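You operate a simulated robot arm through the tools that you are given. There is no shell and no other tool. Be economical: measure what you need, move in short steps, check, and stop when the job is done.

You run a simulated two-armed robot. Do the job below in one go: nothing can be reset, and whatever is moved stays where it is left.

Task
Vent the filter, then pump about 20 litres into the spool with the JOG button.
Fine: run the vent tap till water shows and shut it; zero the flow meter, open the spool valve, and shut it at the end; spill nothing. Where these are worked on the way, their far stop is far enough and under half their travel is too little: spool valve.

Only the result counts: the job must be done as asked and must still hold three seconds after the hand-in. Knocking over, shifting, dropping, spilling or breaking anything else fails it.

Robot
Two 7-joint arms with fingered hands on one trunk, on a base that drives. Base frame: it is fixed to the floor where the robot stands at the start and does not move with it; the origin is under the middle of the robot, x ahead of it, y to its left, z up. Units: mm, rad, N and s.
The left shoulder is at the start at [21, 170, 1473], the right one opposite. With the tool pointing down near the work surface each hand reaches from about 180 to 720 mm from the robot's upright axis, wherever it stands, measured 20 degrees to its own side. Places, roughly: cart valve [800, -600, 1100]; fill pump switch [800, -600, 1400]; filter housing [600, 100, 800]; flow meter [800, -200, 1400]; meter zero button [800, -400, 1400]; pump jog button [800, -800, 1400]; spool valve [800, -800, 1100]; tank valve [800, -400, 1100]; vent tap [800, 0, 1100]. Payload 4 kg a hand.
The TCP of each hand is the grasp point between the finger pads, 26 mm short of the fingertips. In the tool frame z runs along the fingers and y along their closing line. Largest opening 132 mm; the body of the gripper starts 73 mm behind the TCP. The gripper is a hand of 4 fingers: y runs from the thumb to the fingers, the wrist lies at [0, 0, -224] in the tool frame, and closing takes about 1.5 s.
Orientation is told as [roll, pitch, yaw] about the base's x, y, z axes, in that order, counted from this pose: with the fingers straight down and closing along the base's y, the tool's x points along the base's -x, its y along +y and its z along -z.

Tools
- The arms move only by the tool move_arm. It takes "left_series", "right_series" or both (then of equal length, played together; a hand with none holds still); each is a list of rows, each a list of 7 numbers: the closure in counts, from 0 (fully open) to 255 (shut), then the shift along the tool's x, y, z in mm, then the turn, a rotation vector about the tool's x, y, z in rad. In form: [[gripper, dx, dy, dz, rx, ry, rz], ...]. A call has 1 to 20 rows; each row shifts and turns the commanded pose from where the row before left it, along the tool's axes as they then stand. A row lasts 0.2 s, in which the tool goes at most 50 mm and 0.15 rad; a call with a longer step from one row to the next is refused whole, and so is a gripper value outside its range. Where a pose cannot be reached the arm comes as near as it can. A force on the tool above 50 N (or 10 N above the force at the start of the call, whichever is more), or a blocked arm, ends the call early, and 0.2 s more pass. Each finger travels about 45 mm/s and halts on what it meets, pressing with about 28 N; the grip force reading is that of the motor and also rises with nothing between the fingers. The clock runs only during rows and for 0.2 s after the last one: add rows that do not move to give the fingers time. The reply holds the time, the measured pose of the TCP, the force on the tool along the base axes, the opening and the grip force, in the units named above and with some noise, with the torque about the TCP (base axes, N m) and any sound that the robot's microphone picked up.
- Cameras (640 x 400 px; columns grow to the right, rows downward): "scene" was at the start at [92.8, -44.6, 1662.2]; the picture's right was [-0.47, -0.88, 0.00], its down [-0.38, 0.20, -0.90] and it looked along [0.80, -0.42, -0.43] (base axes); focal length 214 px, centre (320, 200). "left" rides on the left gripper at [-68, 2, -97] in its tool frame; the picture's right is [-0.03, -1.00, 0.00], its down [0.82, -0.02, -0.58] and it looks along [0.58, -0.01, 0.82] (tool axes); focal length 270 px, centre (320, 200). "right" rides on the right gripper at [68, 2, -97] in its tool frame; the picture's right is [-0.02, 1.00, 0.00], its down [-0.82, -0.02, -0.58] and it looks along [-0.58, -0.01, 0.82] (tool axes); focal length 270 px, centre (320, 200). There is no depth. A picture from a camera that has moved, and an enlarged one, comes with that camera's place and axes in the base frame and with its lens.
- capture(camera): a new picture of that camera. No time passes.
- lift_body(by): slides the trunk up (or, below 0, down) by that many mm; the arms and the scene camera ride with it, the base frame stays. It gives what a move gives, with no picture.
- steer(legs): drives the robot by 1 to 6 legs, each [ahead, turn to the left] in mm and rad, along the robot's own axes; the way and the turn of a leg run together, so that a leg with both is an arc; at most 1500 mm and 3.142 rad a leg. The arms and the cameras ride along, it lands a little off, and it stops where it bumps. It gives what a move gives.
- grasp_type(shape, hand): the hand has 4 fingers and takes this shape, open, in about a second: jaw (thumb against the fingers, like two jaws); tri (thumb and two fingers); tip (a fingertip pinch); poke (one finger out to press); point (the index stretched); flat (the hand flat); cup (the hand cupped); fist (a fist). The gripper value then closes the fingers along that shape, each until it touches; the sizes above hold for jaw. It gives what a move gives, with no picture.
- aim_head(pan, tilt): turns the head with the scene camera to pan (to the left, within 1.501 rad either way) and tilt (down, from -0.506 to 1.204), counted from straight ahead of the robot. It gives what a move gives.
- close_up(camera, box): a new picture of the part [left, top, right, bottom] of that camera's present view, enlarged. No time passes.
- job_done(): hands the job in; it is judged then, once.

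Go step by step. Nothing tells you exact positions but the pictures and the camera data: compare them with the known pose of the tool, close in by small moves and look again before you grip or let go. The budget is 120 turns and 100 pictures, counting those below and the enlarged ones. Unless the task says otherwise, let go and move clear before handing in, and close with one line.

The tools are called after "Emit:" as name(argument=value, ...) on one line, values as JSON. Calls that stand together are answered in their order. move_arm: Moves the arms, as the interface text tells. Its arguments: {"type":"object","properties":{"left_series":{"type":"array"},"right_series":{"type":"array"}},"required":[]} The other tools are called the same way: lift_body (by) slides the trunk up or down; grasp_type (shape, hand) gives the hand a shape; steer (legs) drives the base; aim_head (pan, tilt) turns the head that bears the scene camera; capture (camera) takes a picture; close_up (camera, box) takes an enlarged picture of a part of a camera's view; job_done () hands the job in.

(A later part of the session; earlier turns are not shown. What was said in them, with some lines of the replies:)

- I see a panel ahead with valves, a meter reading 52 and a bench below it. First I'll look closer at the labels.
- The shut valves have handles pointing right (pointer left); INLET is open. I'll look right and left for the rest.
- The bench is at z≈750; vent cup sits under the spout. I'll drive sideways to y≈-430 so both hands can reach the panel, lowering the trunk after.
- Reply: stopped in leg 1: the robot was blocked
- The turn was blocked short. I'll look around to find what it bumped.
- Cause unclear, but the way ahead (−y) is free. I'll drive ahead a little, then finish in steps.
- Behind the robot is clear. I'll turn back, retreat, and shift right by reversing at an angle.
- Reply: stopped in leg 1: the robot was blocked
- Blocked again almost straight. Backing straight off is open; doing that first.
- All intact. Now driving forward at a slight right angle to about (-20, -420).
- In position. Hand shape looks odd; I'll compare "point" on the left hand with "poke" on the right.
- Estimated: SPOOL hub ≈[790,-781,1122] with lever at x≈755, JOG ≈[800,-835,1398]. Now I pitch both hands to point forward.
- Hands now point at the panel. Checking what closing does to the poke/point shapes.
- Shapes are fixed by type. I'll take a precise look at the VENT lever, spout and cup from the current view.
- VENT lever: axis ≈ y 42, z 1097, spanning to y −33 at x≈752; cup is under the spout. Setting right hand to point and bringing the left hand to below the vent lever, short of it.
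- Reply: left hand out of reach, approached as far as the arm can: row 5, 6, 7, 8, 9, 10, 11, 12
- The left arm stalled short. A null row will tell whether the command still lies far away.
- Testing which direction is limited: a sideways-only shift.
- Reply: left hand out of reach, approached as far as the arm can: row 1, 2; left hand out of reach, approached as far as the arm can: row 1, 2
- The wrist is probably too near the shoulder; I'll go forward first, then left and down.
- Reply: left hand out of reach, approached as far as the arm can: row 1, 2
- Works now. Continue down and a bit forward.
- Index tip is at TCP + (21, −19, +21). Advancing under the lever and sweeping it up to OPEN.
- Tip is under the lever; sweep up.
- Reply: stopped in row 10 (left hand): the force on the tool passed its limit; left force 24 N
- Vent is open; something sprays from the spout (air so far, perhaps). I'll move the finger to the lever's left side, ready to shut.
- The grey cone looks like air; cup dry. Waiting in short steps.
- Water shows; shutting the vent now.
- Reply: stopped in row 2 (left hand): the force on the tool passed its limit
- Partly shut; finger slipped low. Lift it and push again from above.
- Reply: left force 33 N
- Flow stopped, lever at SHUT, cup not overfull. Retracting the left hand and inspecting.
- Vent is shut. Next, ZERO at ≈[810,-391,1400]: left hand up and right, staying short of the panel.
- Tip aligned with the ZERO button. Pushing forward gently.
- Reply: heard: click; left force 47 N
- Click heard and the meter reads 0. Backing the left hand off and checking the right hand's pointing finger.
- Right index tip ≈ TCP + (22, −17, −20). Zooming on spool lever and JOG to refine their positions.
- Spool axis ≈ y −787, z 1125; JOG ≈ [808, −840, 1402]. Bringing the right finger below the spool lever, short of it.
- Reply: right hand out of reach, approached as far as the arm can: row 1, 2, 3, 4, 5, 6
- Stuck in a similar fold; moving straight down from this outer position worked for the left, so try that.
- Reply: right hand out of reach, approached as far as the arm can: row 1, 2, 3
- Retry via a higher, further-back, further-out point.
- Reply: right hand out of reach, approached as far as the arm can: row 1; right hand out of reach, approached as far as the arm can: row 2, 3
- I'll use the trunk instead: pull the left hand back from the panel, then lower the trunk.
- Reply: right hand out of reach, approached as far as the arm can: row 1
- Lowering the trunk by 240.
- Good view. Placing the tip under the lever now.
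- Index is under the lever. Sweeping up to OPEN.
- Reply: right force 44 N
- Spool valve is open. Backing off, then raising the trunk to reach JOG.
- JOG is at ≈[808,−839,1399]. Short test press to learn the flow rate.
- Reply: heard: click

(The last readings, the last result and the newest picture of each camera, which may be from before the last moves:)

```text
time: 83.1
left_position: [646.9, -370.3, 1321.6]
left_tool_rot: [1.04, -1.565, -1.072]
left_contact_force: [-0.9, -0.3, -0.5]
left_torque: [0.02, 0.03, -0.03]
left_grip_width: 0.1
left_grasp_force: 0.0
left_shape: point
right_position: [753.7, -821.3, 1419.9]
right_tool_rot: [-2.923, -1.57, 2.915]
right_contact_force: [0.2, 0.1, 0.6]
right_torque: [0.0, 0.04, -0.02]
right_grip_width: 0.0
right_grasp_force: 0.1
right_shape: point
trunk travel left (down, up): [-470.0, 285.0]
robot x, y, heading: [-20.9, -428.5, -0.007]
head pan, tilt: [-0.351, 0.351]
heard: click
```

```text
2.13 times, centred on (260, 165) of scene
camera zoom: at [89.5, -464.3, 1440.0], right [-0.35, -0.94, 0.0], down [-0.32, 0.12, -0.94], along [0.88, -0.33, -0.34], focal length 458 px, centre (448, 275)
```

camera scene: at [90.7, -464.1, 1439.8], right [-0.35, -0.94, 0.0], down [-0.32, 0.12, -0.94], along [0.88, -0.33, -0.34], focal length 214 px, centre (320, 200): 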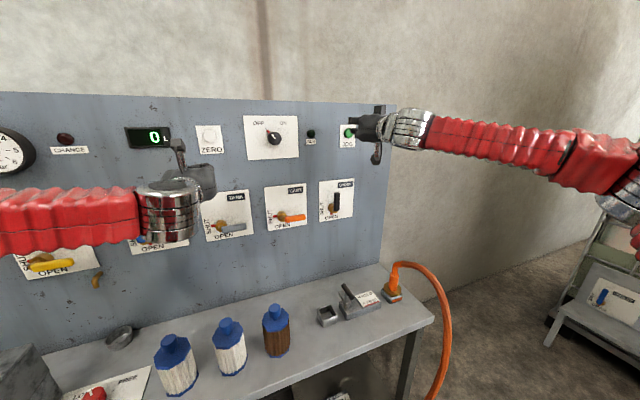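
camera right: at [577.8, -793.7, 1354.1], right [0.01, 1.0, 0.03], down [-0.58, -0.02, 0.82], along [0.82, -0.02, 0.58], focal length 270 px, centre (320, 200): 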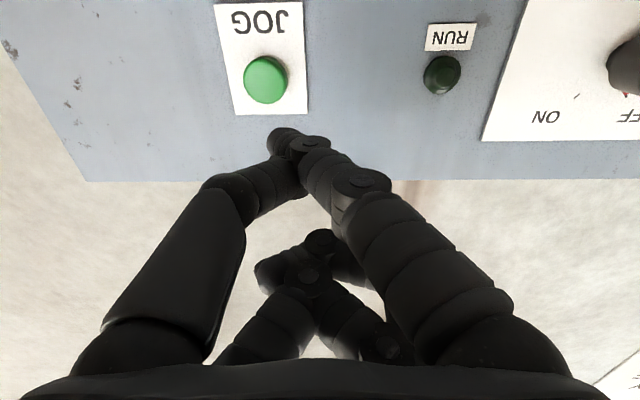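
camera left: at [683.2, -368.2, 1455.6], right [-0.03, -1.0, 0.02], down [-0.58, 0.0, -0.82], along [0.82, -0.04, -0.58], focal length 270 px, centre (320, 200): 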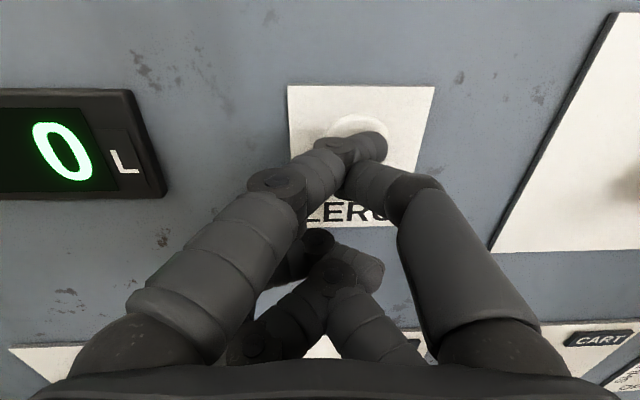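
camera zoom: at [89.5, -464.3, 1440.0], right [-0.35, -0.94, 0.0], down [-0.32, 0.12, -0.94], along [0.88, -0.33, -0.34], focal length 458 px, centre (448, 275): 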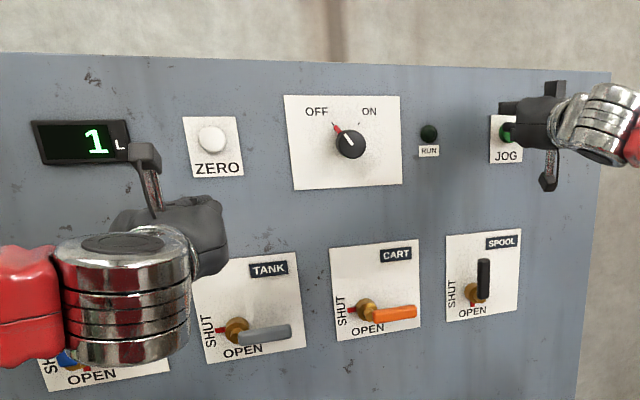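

JOG works (1 L). Longer press: about 2 s hold, then release.

Emit:
move_arm(right_series=[[255, 0, 0, 12, 0, 0, 0], [255, 0, 0, 12, 0, 0, 0], [255, 0, 0, 9, 0, 0, 0], [255, 0, 0, 0, 0, 0, 0], [255, 0, 0, 0, 0, 0, 0], [255, 0, 0, 0, 0, 0, 0], [255, 0, 0, 0, 0, 0, 0], [255, 0, 0, 0, 0, 0, 0], [255, 0, 0, 0, 0, 0, 0], [255, 0, 0, 0, 0, 0, 0], [255, 0, 0, 0, 0, 0, 0], [255, 0, 0, 0, 0, 0, 0], [255, 0, 0, 0, 0, 0, 0], [255, 0, 0, -18, 0, 0, 0], [255, 0, 0, -15, 0, 0, 0]])

Emit:
capture(camera="scene")

```text
time: 86.3
left_position: [647.2, -368.8, 1322.9]
left_tool_rot: [1.041, -1.564, -1.071]
left_contact_force: [-0.6, 0.2, 0.4]
left_torque: [-0.02, 0.05, -0.02]
left_grip_width: 0.0
left_grasp_force: 0.1
left_shape: point
right_position: [753.6, -823.6, 1419.4]
right_tool_rot: [-2.399, -1.569, 2.391]
right_contact_force: [0.1, 0.2, 0.2]
right_torque: [0.03, 0.01, 0.03]
right_grip_width: 0.0
right_grasp_force: 0.1
right_shape: point
trunk travel left (down, up): [-470.0, 285.0]
robot x, y, heading: [-25.1, -431.2, -0.011]
head pan, tilt: [-0.351, 0.351]
heard: click
```

```text
36 pictures are left
camera scene: at [89.3, -464.0, 1440.0], right [-0.35, -0.94, 0.0], down [-0.32, 0.12, -0.94], along [0.88, -0.33, -0.34], focal length 214 px, centre (320, 200)
```

scene: 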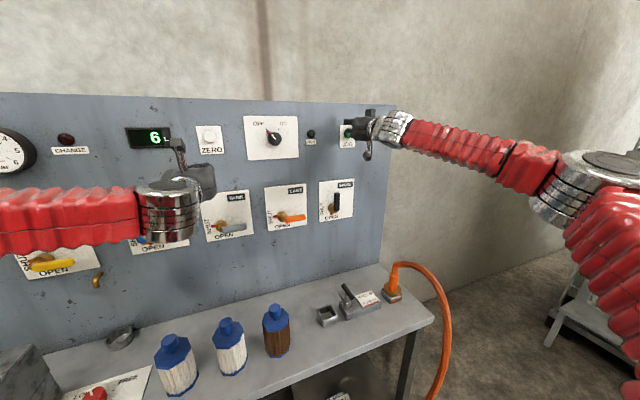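

6 L so far (~2 L/s). Press about 3 s more.

Emit:
move_arm(right_series=[[255, 0, 0, 12, 0, 0, 0], [255, 0, 0, 12, 0, 0, 0], [255, 0, 0, 9, 0, 0, 0], [255, 0, 0, 0, 0, 0, 0], [255, 0, 0, 0, 0, 0, 0], [255, 0, 0, 0, 0, 0, 0], [255, 0, 0, 0, 0, 0, 0], [255, 0, 0, 0, 0, 0, 0], [255, 0, 0, 0, 0, 0, 0], [255, 0, 0, 0, 0, 0, 0], [255, 0, 0, 0, 0, 0, 0], [255, 0, 0, 0, 0, 0, 0], [255, 0, 0, 0, 0, 0, 0], [255, 0, 0, 0, 0, 0, 0], [255, 0, 0, 0, 0, 0, 0], [255, 0, 0, 0, 0, 0, 0], [255, 0, 0, 0, 0, 0, 0], [255, 0, 0, 0, 0, 0, 0], [255, 0, 0, -18, 0, 0, 0], [255, 0, 0, -15, 0, 0, 0]])

Emit:
close_up(camera="scene", box=[110, 90, 410, 240])

```text
time: 90.5
left_position: [646.5, -370.3, 1321.1]
left_tool_rot: [1.035, -1.563, -1.069]
left_contact_force: [0.3, 0.7, -0.8]
left_torque: [0.0, 0.0, 0.02]
left_grip_width: 0.0
left_grasp_force: 0.0
left_shape: point
right_position: [754.5, -823.2, 1419.9]
right_tool_rot: [-2.844, -1.568, 2.836]
right_contact_force: [0.3, 0.0, -0.4]
right_torque: [0.0, -0.01, -0.02]
right_grip_width: 0.2
right_grasp_force: 0.1
right_shape: point
trunk travel left (down, up): [-470.0, 285.0]
robot x, y, heading: [-24.7, -429.3, -0.005]
head pan, tilt: [-0.351, 0.351]
heard: click
```

```text
2.13 times, centred on (260, 165) of scene
camera zoom: at [89.4, -464.0, 1440.0], right [-0.35, -0.94, 0.0], down [-0.32, 0.12, -0.94], along [0.88, -0.33, -0.34], focal length 458 px, centre (448, 275)
```

zoom: 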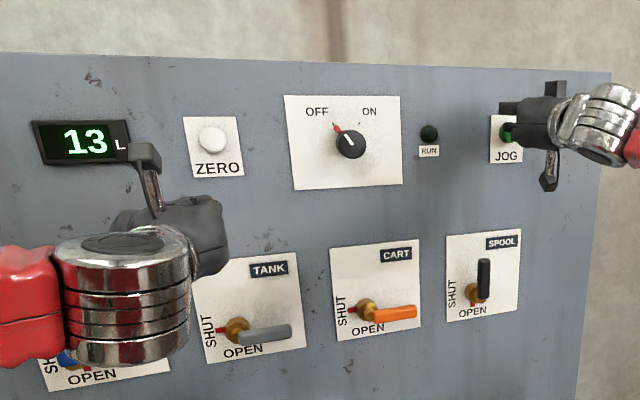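

13 L; the same press adds about 7 L.

Emit:
move_arm(right_series=[[255, 0, 0, 12, 0, 0, 0], [255, 0, 0, 12, 0, 0, 0], [255, 0, 0, 9, 0, 0, 0], [255, 0, 0, 0, 0, 0, 0], [255, 0, 0, 0, 0, 0, 0], [255, 0, 0, 0, 0, 0, 0], [255, 0, 0, 0, 0, 0, 0], [255, 0, 0, 0, 0, 0, 0], [255, 0, 0, 0, 0, 0, 0], [255, 0, 0, 0, 0, 0, 0], [255, 0, 0, 0, 0, 0, 0], [255, 0, 0, 0, 0, 0, 0], [255, 0, 0, 0, 0, 0, 0], [255, 0, 0, 0, 0, 0, 0], [255, 0, 0, 0, 0, 0, 0], [255, 0, 0, 0, 0, 0, 0], [255, 0, 0, 0, 0, 0, 0], [255, 0, 0, 0, 0, 0, 0], [255, 0, 0, -18, 0, 0, 0], [255, 0, 0, -15, 0, 0, 0]])

Emit:
capture(camera="scene")

Emit:
close_up(camera="scene", box=[110, 90, 410, 240])

```text
time: 94.7
left_position: [646.8, -369.9, 1322.3]
left_tool_rot: [1.049, -1.562, -1.077]
left_contact_force: [0.5, 0.8, 0.0]
left_torque: [-0.04, 0.0, 0.02]
left_grip_width: 0.2
left_grasp_force: 0.1
left_shape: point
right_position: [752.9, -821.8, 1420.3]
right_tool_rot: [-2.754, -1.569, 2.75]
right_contact_force: [-0.4, -0.3, 0.1]
right_torque: [0.02, 0.05, 0.01]
right_grip_width: 0.0
right_grasp_force: 0.0
right_shape: point
trunk travel left (down, up): [-470.0, 285.0]
robot x, y, heading: [-22.8, -432.3, -0.003]
head pan, tilt: [-0.351, 0.351]
heard: click
```

```text
34 pictures are left
camera scene: at [89.3, -464.1, 1440.0], right [-0.35, -0.94, 0.0], down [-0.32, 0.12, -0.94], along [0.88, -0.33, -0.34], focal length 214 px, centre (320, 200)
```

scene: 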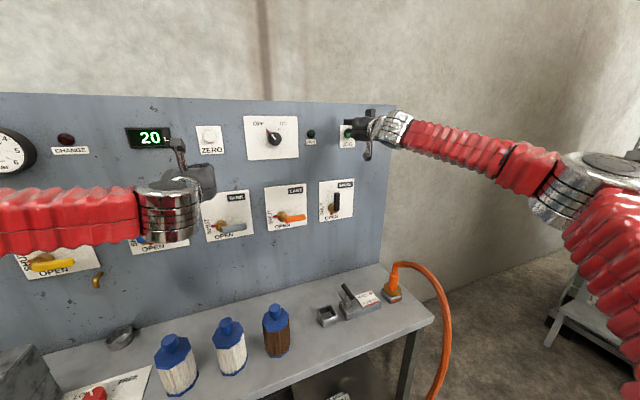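

```text
2.13 times, centred on (260, 165) of scene
camera zoom: at [89.3, -464.1, 1440.0], right [-0.35, -0.94, 0.0], down [-0.32, 0.12, -0.94], along [0.88, -0.33, -0.34], focal length 458 px, centre (448, 275)
```

zoom: 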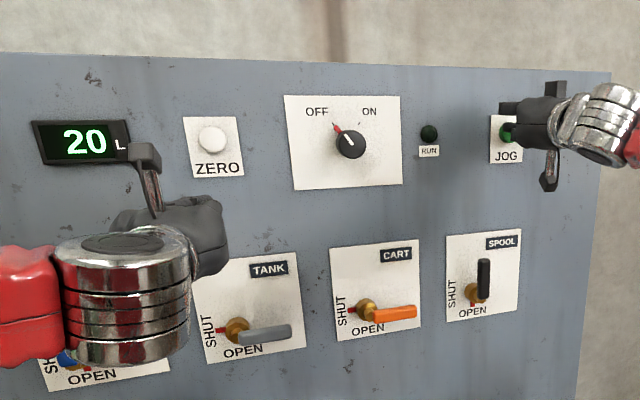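

Meter reads 20 L. Now to shut the spool valve: retract, shift left, lower the trunk again.

Emit:
move_arm(right_series=[[255, 0, 0, -40, 0, 0, 0], [255, 0, 10, -35, 0, 0, 0], [255, 0, 46, 0, 0, 0, 0], [255, 0, 46, 0, 0, 0, 0], [255, 0, 0, 0, 0, 0, 0]])

Emit:
lift_body(by=-240)

Emit:
capture(camera="right")

Emit:
close_up(camera="scene", box=[260, 60, 440, 190])

```text
time: 95.9
left_position: [648.6, -370.9, 1320.8]
left_tool_rot: [0.945, -1.562, -0.978]
left_contact_force: [0.2, 0.1, 0.2]
left_torque: [0.02, -0.03, 0.01]
left_grip_width: 0.0
left_grasp_force: 0.0
left_shape: point
right_position: [681.3, -720.1, 1418.7]
right_tool_rot: [0.226, -1.57, -0.235]
right_contact_force: [0.1, 0.3, -0.8]
right_torque: [-0.02, -0.01, 0.02]
right_grip_width: 0.0
right_grasp_force: 0.0
right_shape: point
trunk travel left (down, up): [-470.0, 285.0]
robot x, y, heading: [-22.1, -430.0, -0.007]
head pan, tilt: [-0.351, 0.351]
```

```text
time: 98.4
left_position: [647.5, -370.3, 1082.5]
left_tool_rot: [1.047, -1.564, -1.08]
left_contact_force: [-0.8, 0.9, -0.8]
left_torque: [-0.01, 0.0, -0.01]
left_grip_width: 0.1
left_grasp_force: 0.0
left_shape: point
right_position: [679.3, -720.7, 1178.9]
right_tool_rot: [-2.623, -1.567, 2.613]
right_contact_force: [-0.7, 0.6, 0.6]
right_torque: [0.0, 0.01, -0.01]
right_grip_width: 0.1
right_grasp_force: 0.1
right_shape: point
trunk travel left (down, up): [-230.0, 525.0]
robot x, y, heading: [-22.9, -430.3, -0.005]
head pan, tilt: [-0.351, 0.351]
```

```text
32 pictures are left
camera right: at [583.5, -716.6, 1110.9], right [0.01, 1.0, 0.02], down [-0.58, -0.02, 0.82], along [0.82, -0.02, 0.58], focal length 270 px, centre (320, 200)
```

right: 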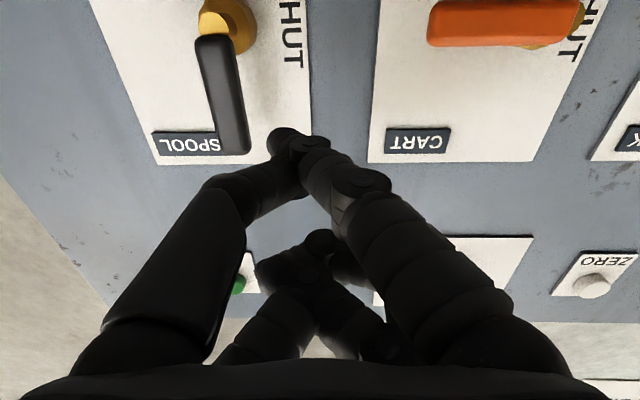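

```text
3.08 times, centred on (350, 125) of scene
camera zoom: at [159.3, -464.5, 1195.6], right [-0.35, -0.94, 0.0], down [-0.32, 0.12, -0.94], along [0.88, -0.33, -0.34], focal length 660 px, centre (228, 431)
```

zoom: 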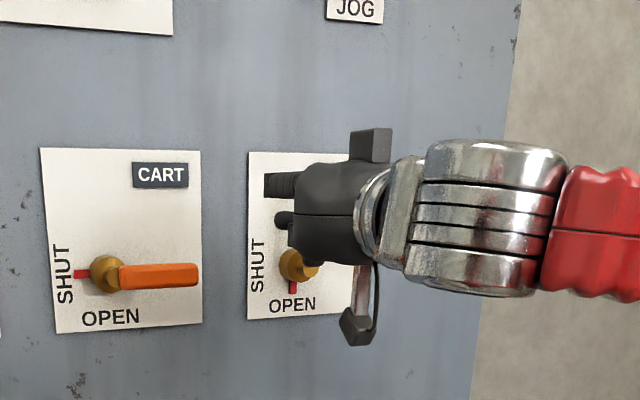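

Finger is left of the upright lever. Advance and push it over to the right and down to SHUT.

Emit:
move_arm(right_series=[[255, 0, 0, 30, 0, 0, 0], [255, 0, 0, 27, 0, 0, 0], [255, -1, -12, 0, 0, 0, 0], [255, -3, -12, 0, 0, 0, 0], [255, -3, -12, 0, 0, 0, 0], [255, 0, -10, 0, 0, 0, 0], [255, 1, -10, 0, 0, 0, 0], [255, 4, -9, 0, 0, 0, 0], [255, 6, -9, 0, 0, 0, 0], [255, 7, -7, 0, 0, 0, 0], [255, 8, -6, 0, 0, 0, 0], [255, 8, -3, 0, 0, 0, 0], [255, 8, -2, 0, 0, 0, 0], [255, 6, 0, 0, 0, 0, 0]])

Emit:
capture(camera="right")

Emit:
close_up(camera="scene", box=[260, 60, 440, 190])

```text
time: 101.4
left_position: [644.3, -367.4, 1084.8]
left_tool_rot: [1.434, -1.566, -1.463]
left_contact_force: [-0.5, 0.3, 0.2]
left_torque: [0.02, -0.02, -0.01]
left_grip_width: 0.0
left_grasp_force: 0.0
left_shape: point
right_position: [732.5, -811.1, 1152.3]
right_tool_rot: [-3.03, -1.552, 3.025]
right_contact_force: [7.0, -4.9, 38.3]
right_torque: [-0.6, -1.17, -0.17]
right_grip_width: 0.0
right_grasp_force: 0.0
right_shape: point
trunk travel left (down, up): [-230.0, 525.0]
robot x, y, heading: [-24.4, -431.6, -0.01]
head pan, tilt: [-0.351, 0.351]
```

```text
30 pictures are left
camera right: at [636.8, -808.0, 1082.1], right [0.01, 1.0, 0.02], down [-0.6, -0.01, 0.8], along [0.8, -0.02, 0.59], focal length 270 px, centre (320, 200)
```

right: 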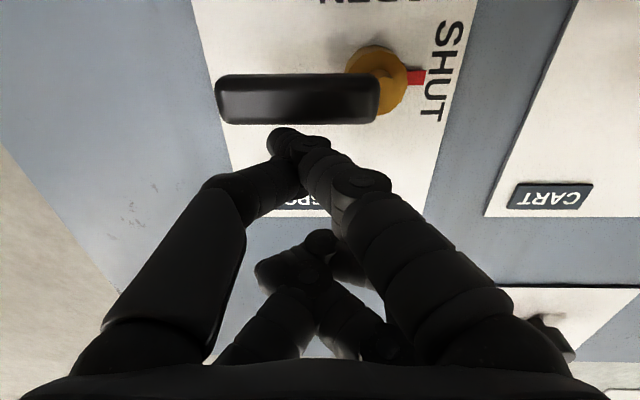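

```text
3.08 times, centred on (350, 125) of scene
camera zoom: at [155.7, -463.1, 1196.8], right [-0.35, -0.94, 0.0], down [-0.32, 0.12, -0.94], along [0.88, -0.33, -0.34], focal length 660 px, centre (228, 431)
```

zoom: 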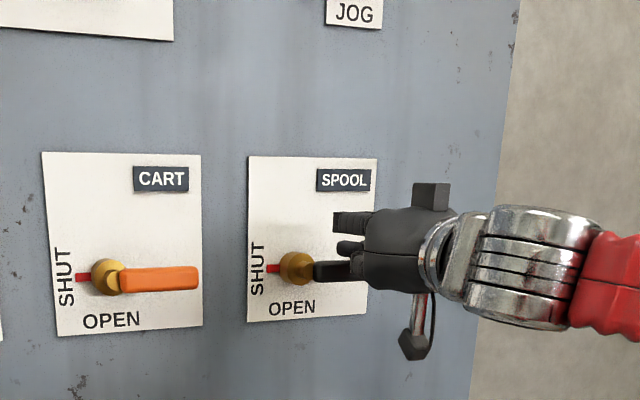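

Spool lever is back at SHUT, with firm contact at the stop. I lift the finger off, back both hands away and check everything.

Emit:
move_arm(right_series=[[255, -12, 0, 0, 0, 0, 0], [255, 0, 0, -40, 0, 0, 0], [255, -10, 0, -40, 0, 0, 0], [255, 0, 0, 0, 0, 0, 0]])

Emit:
lift_body(by=240)

Emit:
aim_head(pan=-0.1, tilt=0.5)

Emit:
capture(camera="scene")

Emit:
close_up(camera="scene", box=[320, 80, 520, 205])

Emit:
close_up(camera="scene", box=[60, 60, 300, 260])

```text
time: 102.4
left_position: [649.8, -369.9, 1082.4]
left_tool_rot: [0.882, -1.562, -0.911]
left_contact_force: [-0.1, -0.7, -0.4]
left_torque: [0.02, 0.03, -0.03]
left_grip_width: 0.0
left_grasp_force: 0.1
left_shape: point
right_position: [656.9, -811.2, 1158.6]
right_tool_rot: [-0.293, -1.569, 0.288]
right_contact_force: [0.2, -0.5, 0.2]
right_torque: [-0.02, 0.02, 0.03]
right_grip_width: 0.0
right_grasp_force: 0.0
right_shape: point
trunk travel left (down, up): [-230.0, 525.0]
robot x, y, heading: [-25.6, -429.8, -0.011]
head pan, tilt: [-0.351, 0.351]
```

```text
time: 104.9
left_position: [648.1, -370.7, 1320.4]
left_tool_rot: [0.855, -1.563, -0.89]
left_contact_force: [0.1, 0.3, -0.2]
left_torque: [0.02, 0.0, 0.01]
left_grip_width: 0.0
left_grasp_force: 0.0
left_shape: point
right_position: [658.6, -812.4, 1399.7]
right_tool_rot: [-0.911, -1.569, 0.903]
right_contact_force: [-0.1, 0.0, -0.3]
right_torque: [0.02, 0.0, 0.0]
right_grip_width: 0.0
right_grasp_force: 0.1
right_shape: point
trunk travel left (down, up): [-470.0, 285.0]
robot x, y, heading: [-21.7, -429.9, -0.006]
head pan, tilt: [-0.351, 0.351]
```

```text
time: 105.6
left_position: [648.7, -369.4, 1321.7]
left_tool_rot: [0.93, -1.563, -0.961]
left_contact_force: [-0.6, 0.4, 0.0]
left_torque: [0.0, -0.04, -0.02]
left_grip_width: 0.0
left_grasp_force: 0.0
left_shape: point
right_position: [656.7, -813.2, 1399.8]
right_tool_rot: [-1.591, -1.571, 1.583]
right_contact_force: [-0.1, -0.4, 0.2]
right_torque: [0.02, 0.02, -0.02]
right_grip_width: 0.0
right_grasp_force: 0.0
right_shape: point
trunk travel left (down, up): [-470.0, 285.0]
robot x, y, heading: [-21.2, -426.9, -0.008]
head pan, tilt: [-0.099, 0.499]
```

```text
28 pictures are left
camera scene: at [93.7, -441.2, 1426.2], right [-0.11, -0.99, 0.0], down [-0.48, 0.05, -0.88], along [0.87, -0.09, -0.48], focal length 214 px, centre (320, 200)
```

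scene: 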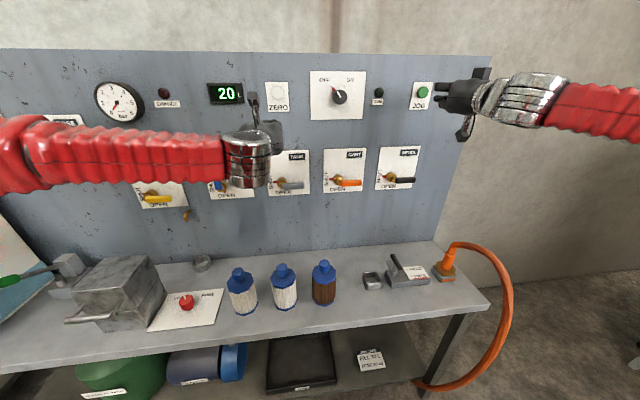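

```text
3.20 times, centred on (420, 142) of scene
camera zoom: at [93.7, -441.2, 1426.2], right [-0.11, -0.99, 0.0], down [-0.48, 0.05, -0.88], along [0.87, -0.09, -0.48], focal length 686 px, centre (0, 384)
```

zoom: 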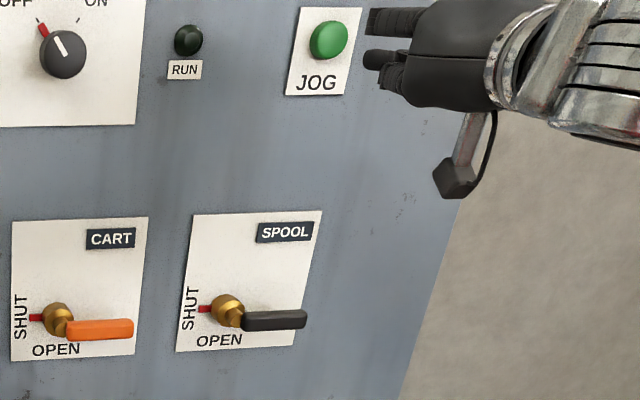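

```text
2.00 times, centred on (180, 160) of scene
camera zoom: at [93.7, -441.2, 1426.2], right [-0.11, -0.99, 0.0], down [-0.48, 0.05, -0.88], along [0.87, -0.09, -0.48], focal length 429 px, centre (600, 280)
```

zoom: 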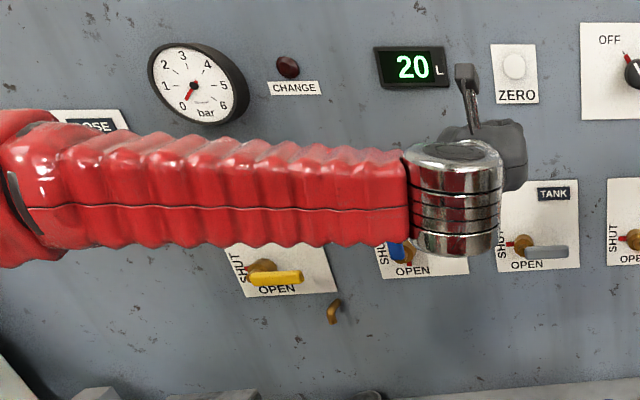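

The meter reads 20 L. Vent and spool are shut, there's no drip or spill on the bench, and both hands are clear, so I'm handing in.

Emit:
job_done()

```text
The job is handed in.
```

The filter is vented and its tap shut. I zeroed the meter, then pumped 20 L (meter reading) into the spool with the JOG button, and shut the spool valve. I saw no spills on the bench.
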